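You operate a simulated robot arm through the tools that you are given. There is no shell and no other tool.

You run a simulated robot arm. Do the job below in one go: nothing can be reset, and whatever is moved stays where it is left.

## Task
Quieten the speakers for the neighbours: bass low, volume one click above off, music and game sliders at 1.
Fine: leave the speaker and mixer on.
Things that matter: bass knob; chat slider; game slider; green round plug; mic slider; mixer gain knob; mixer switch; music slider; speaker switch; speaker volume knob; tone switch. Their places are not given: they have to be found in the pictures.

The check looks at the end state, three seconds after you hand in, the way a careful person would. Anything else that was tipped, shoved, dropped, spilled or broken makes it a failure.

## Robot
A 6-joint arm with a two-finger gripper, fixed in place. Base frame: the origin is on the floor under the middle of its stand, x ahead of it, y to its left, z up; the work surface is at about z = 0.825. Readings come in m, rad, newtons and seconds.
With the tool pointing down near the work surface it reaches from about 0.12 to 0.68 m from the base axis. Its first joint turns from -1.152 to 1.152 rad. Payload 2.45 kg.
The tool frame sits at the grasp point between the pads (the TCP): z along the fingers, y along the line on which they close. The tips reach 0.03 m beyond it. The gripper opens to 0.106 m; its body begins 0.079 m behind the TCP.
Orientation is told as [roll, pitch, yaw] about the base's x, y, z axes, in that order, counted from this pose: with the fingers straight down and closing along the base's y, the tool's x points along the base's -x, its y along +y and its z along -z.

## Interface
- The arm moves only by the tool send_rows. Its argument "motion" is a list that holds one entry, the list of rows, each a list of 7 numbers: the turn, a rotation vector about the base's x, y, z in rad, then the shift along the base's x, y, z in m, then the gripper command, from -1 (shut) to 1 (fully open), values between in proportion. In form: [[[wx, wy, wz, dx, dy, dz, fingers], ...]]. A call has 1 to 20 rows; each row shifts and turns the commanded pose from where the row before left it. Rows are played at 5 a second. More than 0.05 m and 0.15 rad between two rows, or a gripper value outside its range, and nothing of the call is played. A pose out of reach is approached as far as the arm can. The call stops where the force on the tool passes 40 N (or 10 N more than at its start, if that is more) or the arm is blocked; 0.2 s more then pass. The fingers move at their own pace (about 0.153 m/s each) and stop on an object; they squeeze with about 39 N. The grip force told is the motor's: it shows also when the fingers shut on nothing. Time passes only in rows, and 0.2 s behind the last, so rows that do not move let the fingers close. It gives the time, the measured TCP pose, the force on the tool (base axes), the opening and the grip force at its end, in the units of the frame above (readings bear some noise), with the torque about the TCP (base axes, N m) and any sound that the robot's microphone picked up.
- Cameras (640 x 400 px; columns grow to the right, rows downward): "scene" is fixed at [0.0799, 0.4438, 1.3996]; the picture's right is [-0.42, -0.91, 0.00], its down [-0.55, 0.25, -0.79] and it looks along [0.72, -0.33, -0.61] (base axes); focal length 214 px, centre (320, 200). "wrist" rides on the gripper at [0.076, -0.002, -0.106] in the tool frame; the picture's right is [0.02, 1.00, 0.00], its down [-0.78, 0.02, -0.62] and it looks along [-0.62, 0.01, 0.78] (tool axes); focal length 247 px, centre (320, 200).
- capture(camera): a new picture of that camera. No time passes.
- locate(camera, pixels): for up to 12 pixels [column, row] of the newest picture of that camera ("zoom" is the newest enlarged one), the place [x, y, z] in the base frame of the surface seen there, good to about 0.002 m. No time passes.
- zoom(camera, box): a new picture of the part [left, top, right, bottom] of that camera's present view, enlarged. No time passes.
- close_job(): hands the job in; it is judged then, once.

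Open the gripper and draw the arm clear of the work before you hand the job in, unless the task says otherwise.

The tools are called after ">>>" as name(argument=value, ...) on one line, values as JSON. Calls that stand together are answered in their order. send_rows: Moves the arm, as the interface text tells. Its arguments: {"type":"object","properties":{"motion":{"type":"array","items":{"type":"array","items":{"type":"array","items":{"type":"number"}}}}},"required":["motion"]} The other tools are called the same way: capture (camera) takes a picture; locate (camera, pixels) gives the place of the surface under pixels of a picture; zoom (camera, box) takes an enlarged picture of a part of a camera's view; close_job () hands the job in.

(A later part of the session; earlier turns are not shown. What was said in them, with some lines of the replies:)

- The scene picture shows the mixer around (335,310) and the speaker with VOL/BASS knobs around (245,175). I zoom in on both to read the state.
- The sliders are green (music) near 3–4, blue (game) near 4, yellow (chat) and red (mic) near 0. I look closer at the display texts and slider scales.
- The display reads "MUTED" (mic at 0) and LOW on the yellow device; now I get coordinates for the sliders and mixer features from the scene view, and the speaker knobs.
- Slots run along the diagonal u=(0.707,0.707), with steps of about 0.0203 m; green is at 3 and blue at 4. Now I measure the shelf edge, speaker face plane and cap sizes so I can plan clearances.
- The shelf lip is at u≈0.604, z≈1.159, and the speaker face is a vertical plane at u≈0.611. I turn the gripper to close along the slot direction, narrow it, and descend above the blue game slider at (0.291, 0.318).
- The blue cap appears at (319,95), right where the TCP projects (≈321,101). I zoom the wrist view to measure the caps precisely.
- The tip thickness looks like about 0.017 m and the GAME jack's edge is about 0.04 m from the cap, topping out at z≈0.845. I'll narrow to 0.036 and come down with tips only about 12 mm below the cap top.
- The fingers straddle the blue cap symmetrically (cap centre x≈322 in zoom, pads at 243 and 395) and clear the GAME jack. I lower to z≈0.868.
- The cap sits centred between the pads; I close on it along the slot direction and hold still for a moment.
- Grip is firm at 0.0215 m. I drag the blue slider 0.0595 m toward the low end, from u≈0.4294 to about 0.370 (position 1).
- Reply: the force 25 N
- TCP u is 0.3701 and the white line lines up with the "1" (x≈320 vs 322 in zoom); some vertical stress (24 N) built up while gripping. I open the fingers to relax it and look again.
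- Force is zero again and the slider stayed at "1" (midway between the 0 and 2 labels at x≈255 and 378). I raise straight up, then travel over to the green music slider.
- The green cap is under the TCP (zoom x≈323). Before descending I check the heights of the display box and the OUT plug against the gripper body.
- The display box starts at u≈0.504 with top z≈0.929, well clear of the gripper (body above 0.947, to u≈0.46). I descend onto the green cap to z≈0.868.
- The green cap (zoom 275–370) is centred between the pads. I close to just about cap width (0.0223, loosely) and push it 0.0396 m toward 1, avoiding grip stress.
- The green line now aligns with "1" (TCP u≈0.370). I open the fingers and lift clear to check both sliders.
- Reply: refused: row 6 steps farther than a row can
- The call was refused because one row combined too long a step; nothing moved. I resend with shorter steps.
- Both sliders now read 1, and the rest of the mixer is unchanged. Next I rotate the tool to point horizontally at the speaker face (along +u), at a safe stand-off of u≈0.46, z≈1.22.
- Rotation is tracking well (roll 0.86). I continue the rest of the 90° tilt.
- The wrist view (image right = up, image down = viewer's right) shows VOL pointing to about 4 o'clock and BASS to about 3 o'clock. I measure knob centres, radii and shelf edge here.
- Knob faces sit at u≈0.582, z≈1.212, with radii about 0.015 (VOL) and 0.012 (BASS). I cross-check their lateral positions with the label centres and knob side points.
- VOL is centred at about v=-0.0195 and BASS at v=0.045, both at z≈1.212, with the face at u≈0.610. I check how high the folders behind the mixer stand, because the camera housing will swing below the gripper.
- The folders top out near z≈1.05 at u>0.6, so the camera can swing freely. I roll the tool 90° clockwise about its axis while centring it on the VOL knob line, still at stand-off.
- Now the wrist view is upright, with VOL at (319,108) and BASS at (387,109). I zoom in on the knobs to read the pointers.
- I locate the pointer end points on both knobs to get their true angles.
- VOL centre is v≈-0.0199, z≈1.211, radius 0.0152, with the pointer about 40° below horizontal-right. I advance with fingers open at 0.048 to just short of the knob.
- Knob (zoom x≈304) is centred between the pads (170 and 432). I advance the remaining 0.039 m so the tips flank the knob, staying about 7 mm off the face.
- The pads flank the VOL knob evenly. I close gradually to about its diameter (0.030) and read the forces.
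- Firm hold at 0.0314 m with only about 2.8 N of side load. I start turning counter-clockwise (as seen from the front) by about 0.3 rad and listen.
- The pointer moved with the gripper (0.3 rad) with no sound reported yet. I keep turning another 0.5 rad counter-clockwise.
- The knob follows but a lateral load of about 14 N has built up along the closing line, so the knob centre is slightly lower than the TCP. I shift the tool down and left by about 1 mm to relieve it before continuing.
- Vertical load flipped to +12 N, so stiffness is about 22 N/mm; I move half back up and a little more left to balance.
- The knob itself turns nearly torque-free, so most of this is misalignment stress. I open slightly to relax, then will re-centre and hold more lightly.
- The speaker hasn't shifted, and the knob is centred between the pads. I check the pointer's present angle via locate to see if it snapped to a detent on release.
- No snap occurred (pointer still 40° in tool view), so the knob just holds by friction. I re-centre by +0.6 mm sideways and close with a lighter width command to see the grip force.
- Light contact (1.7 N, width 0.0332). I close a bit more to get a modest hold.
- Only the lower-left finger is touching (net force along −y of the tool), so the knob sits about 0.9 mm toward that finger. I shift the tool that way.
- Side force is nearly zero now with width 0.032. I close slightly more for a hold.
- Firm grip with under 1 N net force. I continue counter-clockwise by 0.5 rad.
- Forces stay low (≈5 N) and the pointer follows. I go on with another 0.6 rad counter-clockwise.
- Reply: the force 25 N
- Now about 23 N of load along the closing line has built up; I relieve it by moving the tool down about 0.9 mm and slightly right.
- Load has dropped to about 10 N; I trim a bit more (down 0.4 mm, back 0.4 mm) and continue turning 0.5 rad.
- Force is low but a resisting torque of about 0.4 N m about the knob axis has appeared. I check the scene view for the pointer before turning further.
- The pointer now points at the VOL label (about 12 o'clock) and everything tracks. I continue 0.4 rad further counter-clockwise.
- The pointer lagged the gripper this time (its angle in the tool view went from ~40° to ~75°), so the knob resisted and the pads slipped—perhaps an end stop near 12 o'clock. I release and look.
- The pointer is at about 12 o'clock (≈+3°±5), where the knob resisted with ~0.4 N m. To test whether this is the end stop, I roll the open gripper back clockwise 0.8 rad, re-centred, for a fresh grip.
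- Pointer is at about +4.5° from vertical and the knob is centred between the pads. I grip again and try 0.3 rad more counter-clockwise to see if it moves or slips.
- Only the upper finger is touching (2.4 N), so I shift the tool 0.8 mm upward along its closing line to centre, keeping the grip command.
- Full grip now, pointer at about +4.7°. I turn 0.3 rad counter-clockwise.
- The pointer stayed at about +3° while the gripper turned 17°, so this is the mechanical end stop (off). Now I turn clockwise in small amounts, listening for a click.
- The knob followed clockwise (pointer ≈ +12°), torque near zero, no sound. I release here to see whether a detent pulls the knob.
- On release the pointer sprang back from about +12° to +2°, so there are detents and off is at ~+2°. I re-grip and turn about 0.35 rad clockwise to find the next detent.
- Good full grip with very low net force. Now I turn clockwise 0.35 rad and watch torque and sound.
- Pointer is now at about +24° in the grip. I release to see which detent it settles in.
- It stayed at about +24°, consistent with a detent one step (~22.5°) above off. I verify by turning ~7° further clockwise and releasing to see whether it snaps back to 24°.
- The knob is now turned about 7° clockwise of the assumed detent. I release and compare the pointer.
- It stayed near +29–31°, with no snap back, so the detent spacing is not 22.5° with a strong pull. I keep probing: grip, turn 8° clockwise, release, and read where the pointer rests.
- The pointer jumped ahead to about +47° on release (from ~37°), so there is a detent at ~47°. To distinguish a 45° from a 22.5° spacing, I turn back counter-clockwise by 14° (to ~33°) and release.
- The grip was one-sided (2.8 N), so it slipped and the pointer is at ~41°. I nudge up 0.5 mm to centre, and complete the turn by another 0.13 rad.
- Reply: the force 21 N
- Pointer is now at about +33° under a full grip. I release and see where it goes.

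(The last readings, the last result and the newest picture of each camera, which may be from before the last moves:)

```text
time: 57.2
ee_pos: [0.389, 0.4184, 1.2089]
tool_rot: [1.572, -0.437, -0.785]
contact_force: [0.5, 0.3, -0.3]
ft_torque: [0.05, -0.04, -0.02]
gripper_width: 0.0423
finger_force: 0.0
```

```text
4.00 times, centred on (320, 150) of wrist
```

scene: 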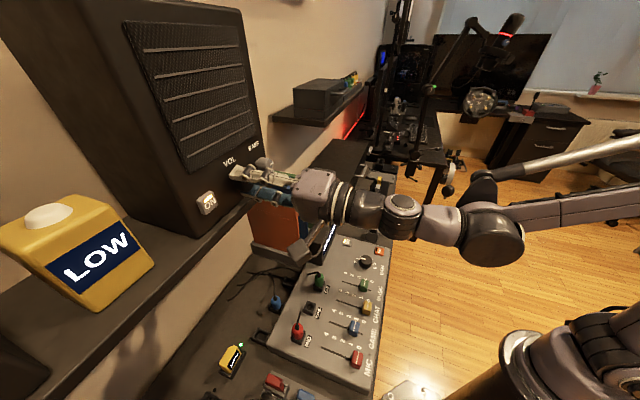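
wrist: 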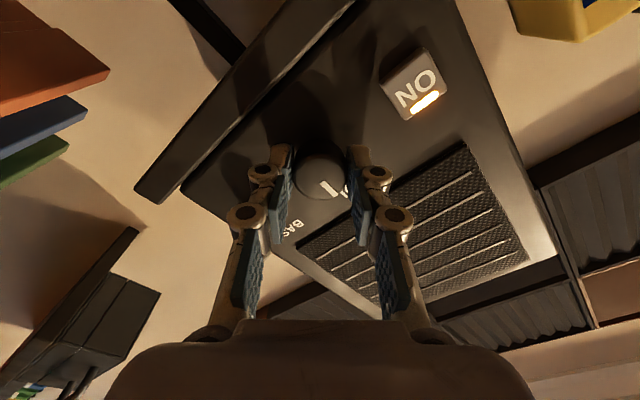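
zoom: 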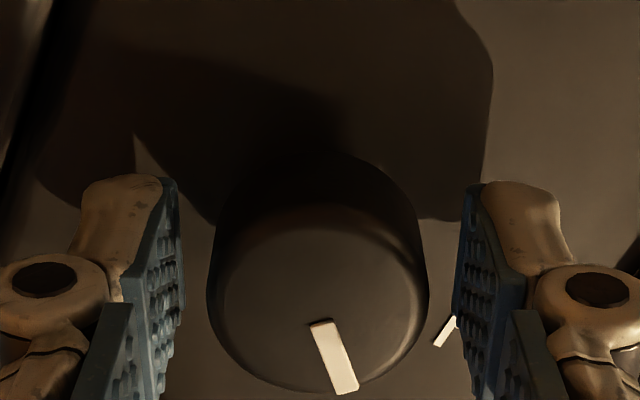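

It snapped forward to about +47°, confirming detents 45° apart: off ≈ +2°, first click ≈ +47°. The volume is now exactly one click above off. I withdraw straight back from the face.

>>> send_rows(motion=[[[0, 0, 0, -0.01, -0.01, 0, -0.2], [0, 0, 0, -0.0195, -0.0195, 0, -0.2], [0, 0, 0, -0.0195, -0.0195, 0, -0.2], [0, 0, 0, -0.0195, -0.0195, 0, -0.2], [0, 0, 0, -0.01, -0.01, 0, -0.2], [0, 0, 0, 0, 0, 0, -0.2]]])

>>> zoom(camera="scene", box=[180, 130, 290, 220])

```text
time: 58.6
ee_pos: [0.3111, 0.3398, 1.2084]
tool_rot: [1.572, -0.438, -0.786]
contact_force: [-0.7, -0.2, -0.7]
ft_torque: [0.03, 0.02, -0.01]
gripper_width: 0.0424
finger_force: 0.0
```

```text
4.44 times, centred on (235, 175) of scene
```

zoom: 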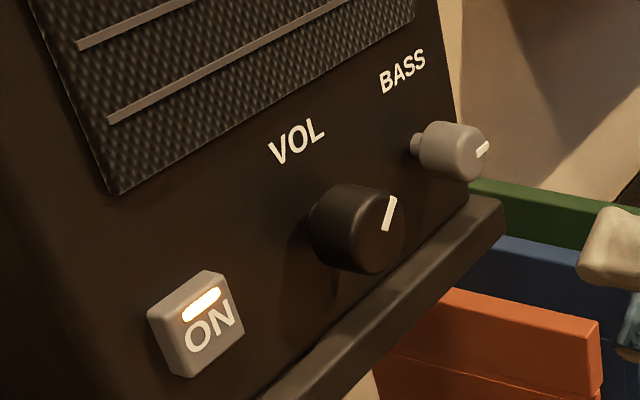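

VOL points to ~45° and the speaker is undisturbed (labels at the same pixels). I roll the tool back to upright and move sideways in front of BASS at stand-off.

>>> send_rows(motion=[[[0.1, 0.1, 0, 0.0033, -0.0033, 0.0002, -0.2], [0.1, 0.1, 0, 0.0033, -0.0033, 0.0002, -0.2], [0.1, 0.1, 0, 0.0033, -0.0033, 0.0002, -0.2], [0.1, 0.1, 0, 0.0033, -0.0033, 0.0002, -0.2], [0.1, 0.1, 0, 0.0033, -0.0033, 0.0002, -0.2], [0.1, 0.1, 0, 0.0033, -0.0033, 0.0002, -0.2], [0.1, 0.1, 0, 0.0033, -0.0033, 0.0002, -0.2], [0.1, 0.1, 0, 0.0033, -0.0033, 0.0002, -0.2], [0.1, 0.1, 0, 0.0033, -0.0033, 0.0002, -0.2], [0.1, 0.1, 0, 0.0033, -0.0033, 0.0002, -0.2], [0.1, 0.1, 0, 0.0033, -0.0033, 0.0002, -0.2], [0.1, 0.1, 0, 0.0033, -0.0033, 0.0002, -0.2], [0.1, 0.1, 0, 0.0033, -0.0033, 0.0002, -0.2], [0.1, 0.1, 0, 0.0033, -0.0033, 0.0002, -0.2], [0, 0, 0, 0, 0, 0, -0.2]]])

>>> capture(camera="wrist")

>>> zoom(camera="wrist", box=[200, 50, 400, 160])

>>> locate(camera="wrist", pixels=[[320, 108], [311, 108], [330, 108], [320, 98], [320, 118], [326, 108], [308, 108], [333, 108]])

```text
time: 61.8
ee_pos: [0.3585, 0.2945, 1.2119]
tool_rot: [1.563, 1.545, -0.794]
contact_force: [0.1, -0.1, -0.2]
ft_torque: [-0.02, -0.03, 0.04]
gripper_width: 0.0423
finger_force: 0.1
```

```text
taken
```

wrist: 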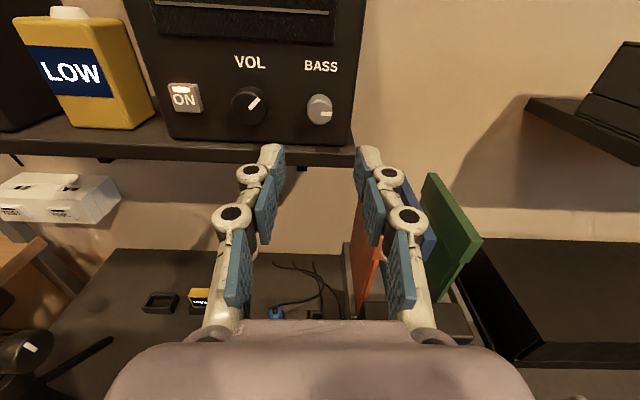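

```text
3.20 times, centred on (300, 105) of wrist
```

zoom: 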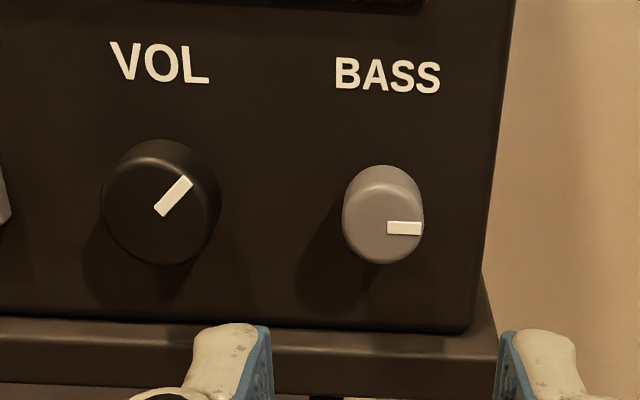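

```text
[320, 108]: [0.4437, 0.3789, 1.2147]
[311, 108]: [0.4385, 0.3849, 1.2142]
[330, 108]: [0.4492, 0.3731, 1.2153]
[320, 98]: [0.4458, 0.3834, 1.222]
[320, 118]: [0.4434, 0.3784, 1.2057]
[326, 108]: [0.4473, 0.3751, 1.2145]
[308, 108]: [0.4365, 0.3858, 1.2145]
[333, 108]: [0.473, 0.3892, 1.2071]
```

BASS points exactly right (90°) and VOL is at ~45°. The BASS centre is v≈0.0453, z≈1.2095; I lower 2.4 mm and advance toward it, stopping short to check.

>>> send_rows(motion=[[[0, 0, 0, 0.0175, 0.0175, -0.0008, -0.2], [0, 0, 0, 0.0175, 0.0175, -0.0008, -0.2], [0, 0, 0, 0.0175, 0.0175, -0.0008, -0.2], [0, 0, 0, 0, 0, 0, -0.2]]])

>>> zoom(camera="wrist", box=[230, 80, 420, 200])

```text
time: 62.8
ee_pos: [0.4101, 0.3467, 1.2097]
tool_rot: [1.566, 1.539, -0.792]
contact_force: [-0.5, 0.2, -0.4]
ft_torque: [0.01, 0.0, 0.01]
gripper_width: 0.0425
finger_force: 0.0
```

```text
3.33 times, centred on (325, 140) of wrist
```

zoom: 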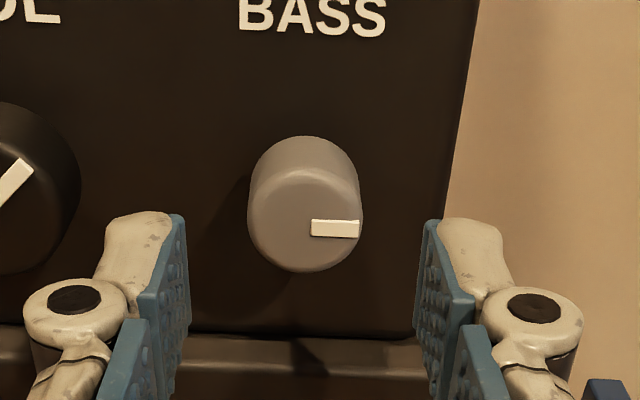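

BASS (zoom x≈304) is centred between the pads. I advance the remaining 0.038 m.

>>> send_rows(motion=[[[0, 0, 0, 0.009, 0.009, 0, -0.2], [0, 0, 0, 0.009, 0.009, 0, -0.2], [0, 0, 0, 0.0085, 0.0085, 0, -0.2], [0, 0, 0, 0, 0, 0, -0.2]]])

>>> zoom(camera="wrist", box=[260, 100, 380, 200])

>>> zoom(camera="scene", box=[190, 130, 310, 220])

```text
time: 63.8
ee_pos: [0.4369, 0.3725, 1.2099]
tool_rot: [1.565, 1.541, -0.793]
contact_force: [0.1, 0.1, 0.0]
ft_torque: [0.03, 0.01, 0.01]
gripper_width: 0.0426
finger_force: 0.0
```

```text
4.00 times, centred on (320, 150) of wrist
```

zoom: 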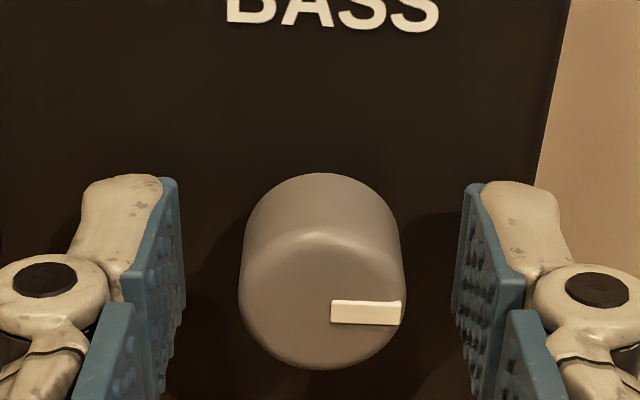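

```text
4.44 times, centred on (250, 175) of scene
```

zoom: 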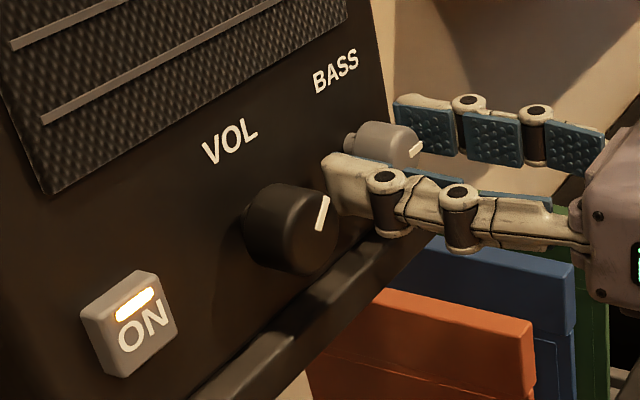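

Fingers flank the BASS knob with VOL well clear. I close on it.

>>> send_rows(motion=[[[0, 0, 0, 0, 0, 0, -0.4], [0, 0, 0, 0, 0, 0, -0.52], [0, 0, 0, 0, 0, 0, -0.62], [0, 0, 0, 0, 0, 0, -0.62]]])

>>> zoom(camera="wrist", box=[260, 100, 380, 200])

```text
time: 64.8
ee_pos: [0.4364, 0.3729, 1.2087]
tool_rot: [1.563, 1.541, -0.793]
contact_force: [0.8, -1.0, 0.2]
ft_torque: [0.0, -0.04, -0.06]
gripper_width: 0.0233
finger_force: 44.6
```

```text
4.00 times, centred on (320, 150) of wrist
```

zoom: 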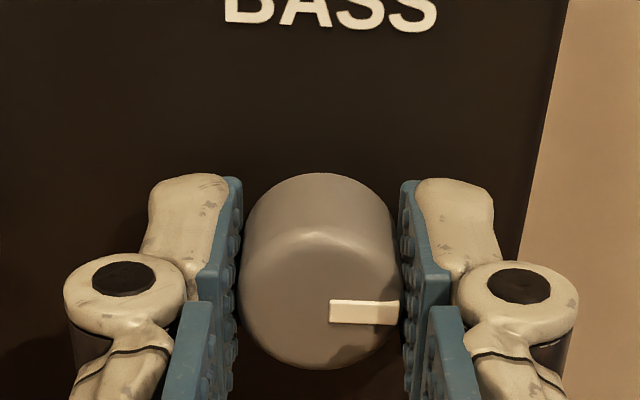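

Gripped at 0.0233 with only ~1 N side force. I turn it counter-clockwise 0.5 rad.

>>> send_rows(motion=[[[-0.0707, -0.0707, 0, 0, 0, 0, -0.62], [-0.0707, -0.0707, 0, 0, 0, 0, -0.62], [-0.0707, -0.0707, 0, 0, 0, 0, -0.62], [-0.0707, -0.0707, 0, 0, 0, 0, -0.62], [-0.0707, -0.0707, 0, 0, 0, 0, -0.62], [0, 0, 0, 0, 0, 0, -0.62]]])

>>> zoom(camera="wrist", box=[260, 100, 380, 200])

```text
time: 66.2
ee_pos: [0.4353, 0.3724, 1.2077]
tool_rot: [1.571, 1.04, -0.785]
contact_force: [-4.0, -7.3, -11.5]
ft_torque: [-0.28, 0.28, -0.12]
gripper_width: 0.0234
finger_force: 45.2
```

```text
4.00 times, centred on (320, 150) of wrist
```

zoom: 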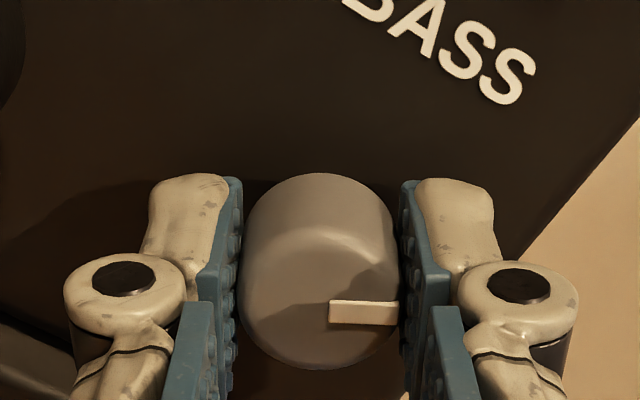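

The knob follows; about 12 N vertical load means the tool is slightly high. I lower 0.6 mm, ease back 0.3 mm, and turn another 0.5 rad.

>>> send_rows(motion=[[[0, 0, 0, -0.0002, -0.0002, -0.0006, -0.62], [-0.0707, -0.0707, 0, 0, 0, 0, -0.62], [-0.0707, -0.0707, 0, 0, 0, 0, -0.62], [-0.0707, -0.0707, 0, 0, 0, 0, -0.62], [-0.0707, -0.0707, 0, 0, 0, 0, -0.62], [-0.0707, -0.0707, 0, 0, 0, 0, -0.62], [0, 0, 0, 0, 0, 0, -0.62]]])

>>> zoom(camera="wrist", box=[260, 100, 380, 200])

```text
time: 67.8
ee_pos: [0.4367, 0.3734, 1.2084]
tool_rot: [1.574, 0.539, -0.786]
contact_force: [1.9, -5.5, 11.1]
ft_torque: [0.33, -0.32, 0.14]
gripper_width: 0.0235
finger_force: 45.3
```

```text
4.00 times, centred on (320, 150) of wrist
```

zoom: 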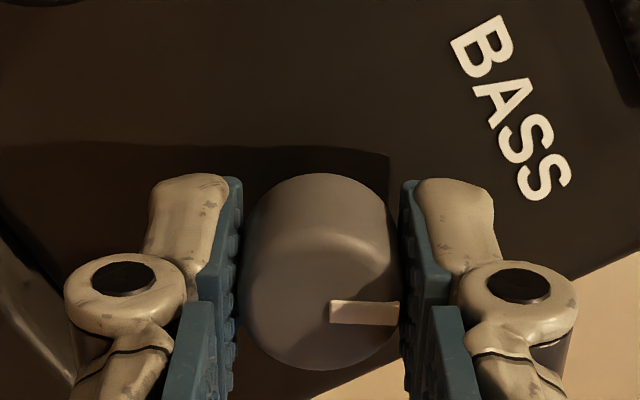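

Turned about 57° total (pointer ≈ 33°). I trim up 0.4 mm and continue another 0.5 rad, watching for the end stop.

>>> send_rows(motion=[[[0, 0, 0, 0.0002, -0.0002, 0.0004, -0.62], [-0.0707, -0.0707, 0, 0, 0, 0, -0.62], [-0.0707, -0.0707, 0, 0, 0, 0, -0.62], [-0.0707, -0.0707, 0, 0, 0, 0, -0.62], [-0.0707, -0.0707, 0, 0, 0, 0, -0.62], [-0.0707, -0.0707, 0, 0, 0, 0, -0.62], [0, 0, 0, 0, 0, 0, -0.62]]])

>>> zoom(camera="wrist", box=[260, 100, 380, 200])

```text
time: 69.4
ee_pos: [0.4362, 0.3726, 1.2087]
tool_rot: [1.572, 0.04, -0.784]
contact_force: [7.2, 3.6, 7.0]
ft_torque: [0.11, -0.19, -0.17]
gripper_width: 0.0232
finger_force: 45.3
```

```text
4.00 times, centred on (320, 150) of wrist
```

zoom: 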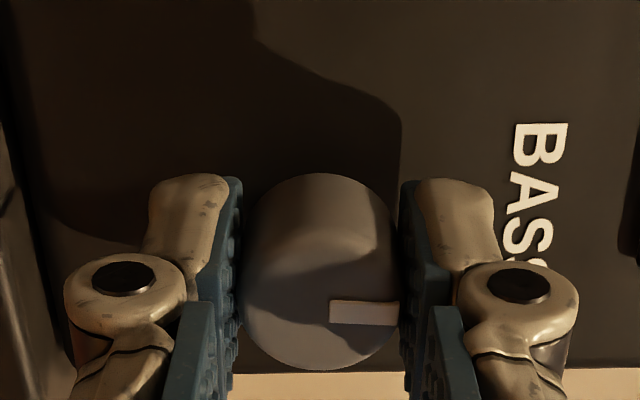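

Pointer now near 4° with no stop felt yet. I continue another 0.3 rad to test for the stop at 12 o'clock.

>>> send_rows(motion=[[[-0.0707, -0.0707, 0, -0.0002, -0.0002, 0.0002, -0.62], [-0.0707, -0.0707, 0, 0, 0, 0, -0.62], [-0.0707, -0.0707, 0, 0, 0, 0, -0.62], [0, 0, 0, 0, 0, 0, -0.62]]])

>>> zoom(camera="wrist", box=[260, 100, 380, 200])

```text
time: 70.4
ee_pos: [0.4359, 0.3737, 1.2078]
tool_rot: [1.573, -0.257, -0.784]
contact_force: [1.1, 4.1, -5.8]
ft_torque: [0.25, 0.48, 0.28]
gripper_width: 0.0233
finger_force: 45.0
```

```text
4.00 times, centred on (320, 150) of wrist
```

zoom: 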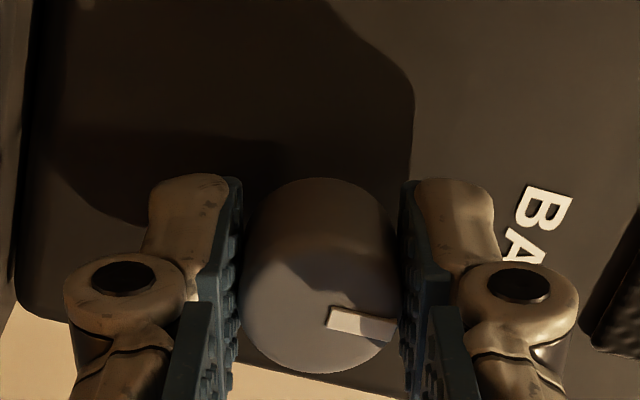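

Resisting torque rose to 0.5 N m and the pads slipped a little with the pointer at ≈ +1°, so BASS is at its low end stop. I release it.

>>> send_rows(motion=[[[0, 0, 0, 0, 0, 0, -0.5], [0, 0, 0, 0, 0, 0, -0.3], [0, 0, 0, 0, 0, 0, -0.25], [0, 0, 0, 0, 0, 0, -0.25]]])

>>> zoom(camera="wrist", box=[260, 100, 380, 200])

>>> zoom(camera="scene", box=[190, 130, 310, 220])

```text
time: 71.4
ee_pos: [0.4356, 0.3717, 1.2094]
tool_rot: [1.572, -0.259, -0.785]
contact_force: [0.6, 0.3, 0.0]
ft_torque: [-0.01, 0.02, 0.02]
gripper_width: 0.0399
finger_force: 0.1
```

```text
4.00 times, centred on (320, 150) of wrist
```

zoom: 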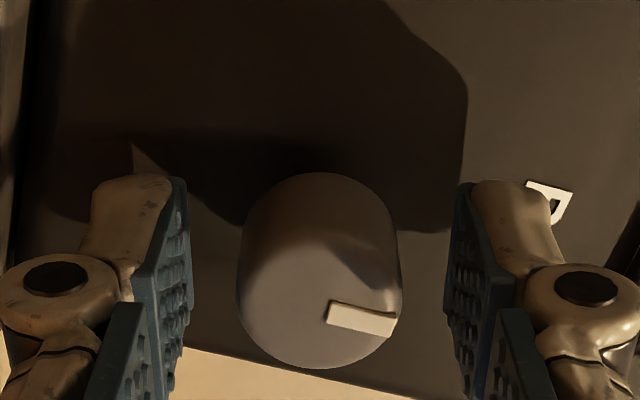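

```text
4.44 times, centred on (250, 175) of scene
```

zoom: 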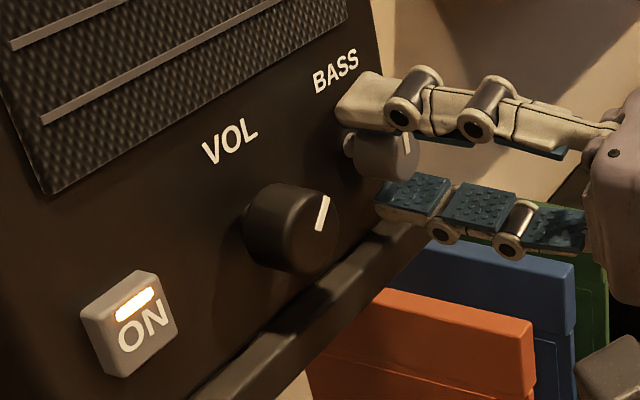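

BASS now points straight up at its minimum and VOL is still at ~45°. I back straight out from the face.

>>> send_rows(motion=[[[0, 0, 0, -0.01, -0.01, 0, -0.25], [0, 0, 0, -0.0195, -0.0195, 0, -0.25], [0, 0, 0, -0.0195, -0.0195, 0, -0.25], [0, 0, 0, -0.0195, -0.0195, 0, -0.25], [0.0916, 0.0916, 0, -0.01, -0.01, 0, -0.25], [0.0916, 0.0916, 0, 0, 0, 0, -0.25], [0, 0, 0, 0, 0, 0, -0.25]]])

>>> capture(camera="wrist")

>>> zoom(camera="wrist", box=[260, 0, 400, 150])

>>> capture(camera="scene")

```text
time: 73.0
ee_pos: [0.3582, 0.294, 1.2084]
tool_rot: [1.573, 0.004, -0.786]
contact_force: [0.4, 0.1, 0.0]
ft_torque: [-0.03, 0.01, -0.03]
gripper_width: 0.0397
finger_force: 0.0
```

```text
taken
```

wrist: 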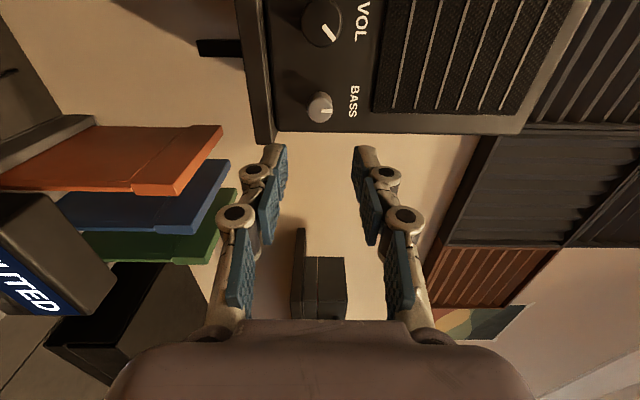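

```text
2.67 times, centred on (330, 75) of wrist
```

zoom: 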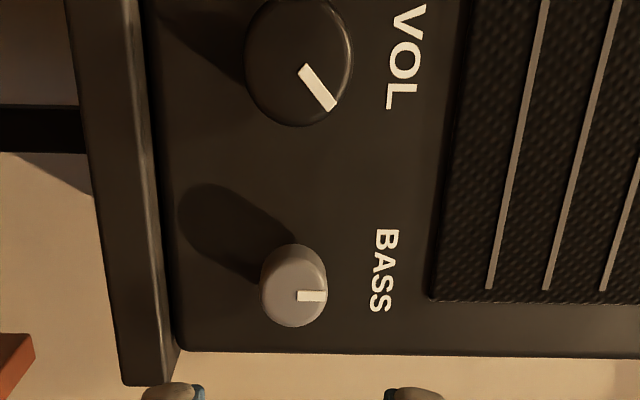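

```text
taken
```

scene: 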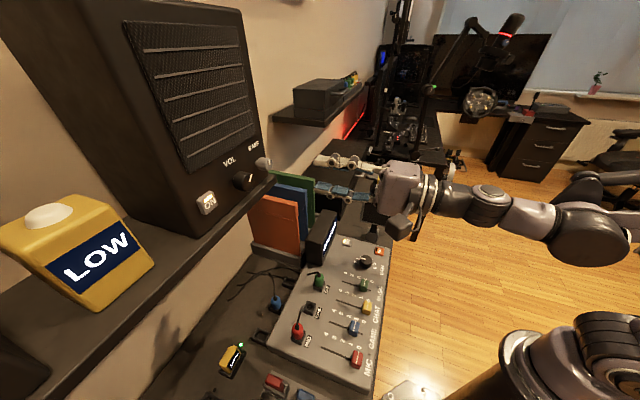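

BASS points straight up (low end) and VOL sits one detent above off. I tilt the tool back to pointing down while retreating to a clear position, then open the gripper.

>>> send_rows(motion=[[[-0.101, 0.101, 0, -0.0089, -0.0022, 0.0083, -0.25], [-0.101, 0.101, 0, -0.0089, -0.0022, 0.0083, -0.25], [-0.101, 0.101, 0, -0.0089, -0.0022, 0.0083, -0.25], [-0.101, 0.101, 0, -0.0089, -0.0022, 0.0083, -0.25], [-0.101, 0.101, 0, -0.0089, -0.0022, 0.0083, -0.25], [-0.101, 0.101, 0, -0.0089, -0.0022, 0.0083, -0.25], [-0.101, 0.101, 0, -0.0089, -0.0022, 0.0083, -0.25], [-0.101, 0.101, 0, -0.0089, -0.0022, 0.0083, -0.25], [-0.101, 0.101, 0, -0.0089, -0.0022, 0.0083, 0.2], [-0.101, 0.101, 0, -0.0089, -0.0022, 0.0083, 0.6], [-0.101, 0.101, 0, -0.0089, -0.0022, 0.0083, 1.0], [0, 0, 0, 0, 0, 0, 1.0], [0, 0, 0, 0, 0, 0, 1.0]]])

>>> capture(camera="wrist")

>>> capture(camera="scene")

>>> zoom(camera="scene", box=[180, 130, 290, 220])

>>> zoom(camera="scene", box=[260, 220, 420, 400])

```text
time: 75.8
ee_pos: [0.2591, 0.2697, 1.3007]
tool_rot: [0.0, -0.001, -0.788]
contact_force: [0.1, -0.7, -0.1]
ft_torque: [-0.02, 0.01, -0.01]
gripper_width: 0.1058
finger_force: 0.1
```

```text
taken
```

wrist: 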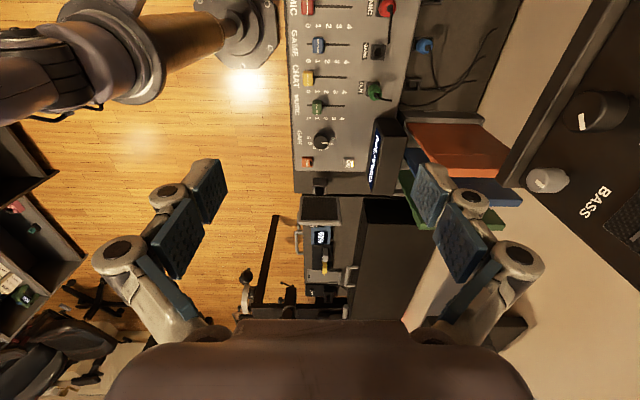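

```text
taken
```

scene: 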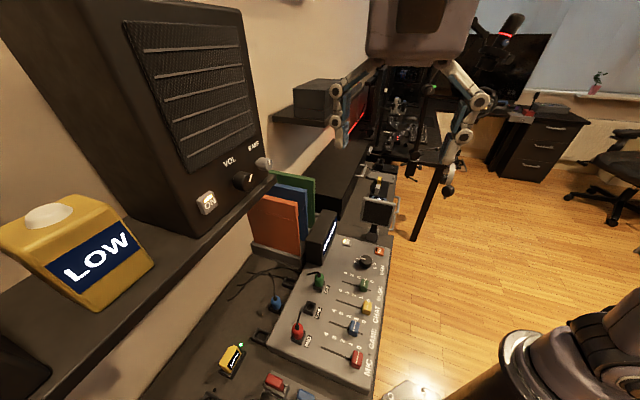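

```text
4.44 times, centred on (235, 175) of scene
```

zoom: 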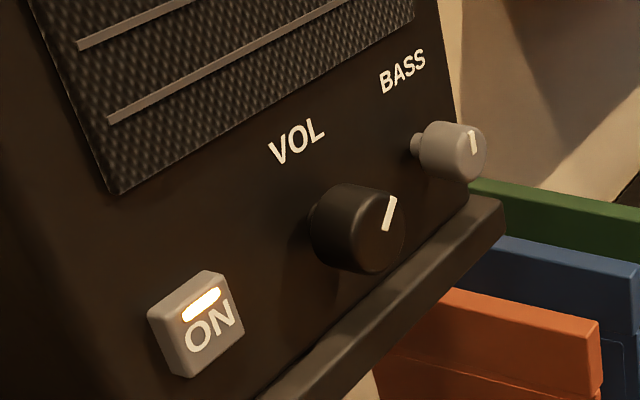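

```text
2.22 times, centred on (340, 310) of scene
```

zoom: 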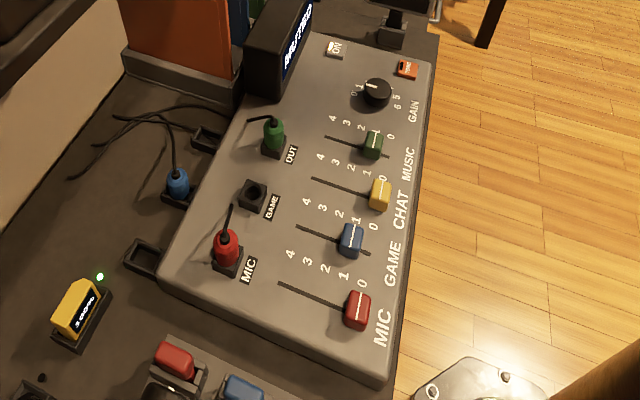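

Everything else looks unchanged (both switches ON, plugs in place, tone untouched). I do a last precise check of the slider caps against the printed numbers.

>>> zoom(camera="wrist", box=[270, 0, 420, 180])

>>> zoom(camera="scene", box=[310, 265, 390, 345])

>>> locate(camera="zoom", pixels=[[431, 122], [338, 350], [440, 250], [350, 470]])

>>> locate(camera="scene", pixels=[[363, 284], [354, 326], [367, 306], [357, 357]])

```text
2.22 times, centred on (345, 90) of wrist
```

zoom: 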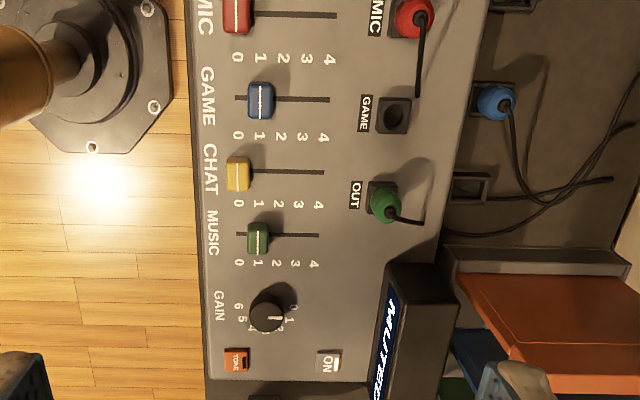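

```text
5.00 times, centred on (350, 305) of scene
```

zoom: 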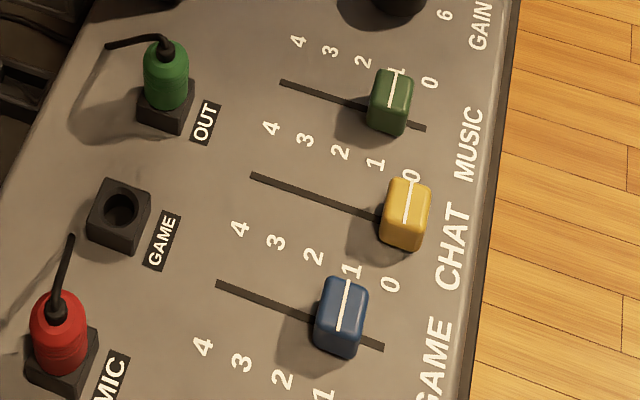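

```text
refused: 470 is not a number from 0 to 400
```

```text
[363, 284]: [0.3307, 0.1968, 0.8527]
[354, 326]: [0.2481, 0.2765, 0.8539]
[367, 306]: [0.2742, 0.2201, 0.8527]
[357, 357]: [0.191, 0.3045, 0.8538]
```

Music (u≈0.372) and game (u≈0.371) are both on 1, chat and mic are unchanged at 0, BASS is at its low stop and VOL one detent above off. The arm is clear with the gripper open, so I hand in.

>>> close_job()

```text
The job is handed in.
```

The speakers are turned down as you asked, and the job is handed in.

- **Bass:** the bass knob is turned fully counter-clockwise to its stop, now pointing straight up.
- **Volume:** the knob rests one detent above off. It has no printed scale and the microphone picked up no clicks. I found off as the counter-clockwise stop. I took "one click" as the next place the knob settled when released, about 45° on.
- **Music and game sliders:** both sit on 1, checked against the printed numbers.

In the last pictures the speaker and mixer switches are still on. The chat and mic sliders, gain knob, tone switch and green plug look unchanged, and the speaker hasn't shifted. The arm is clear with the gripper open.
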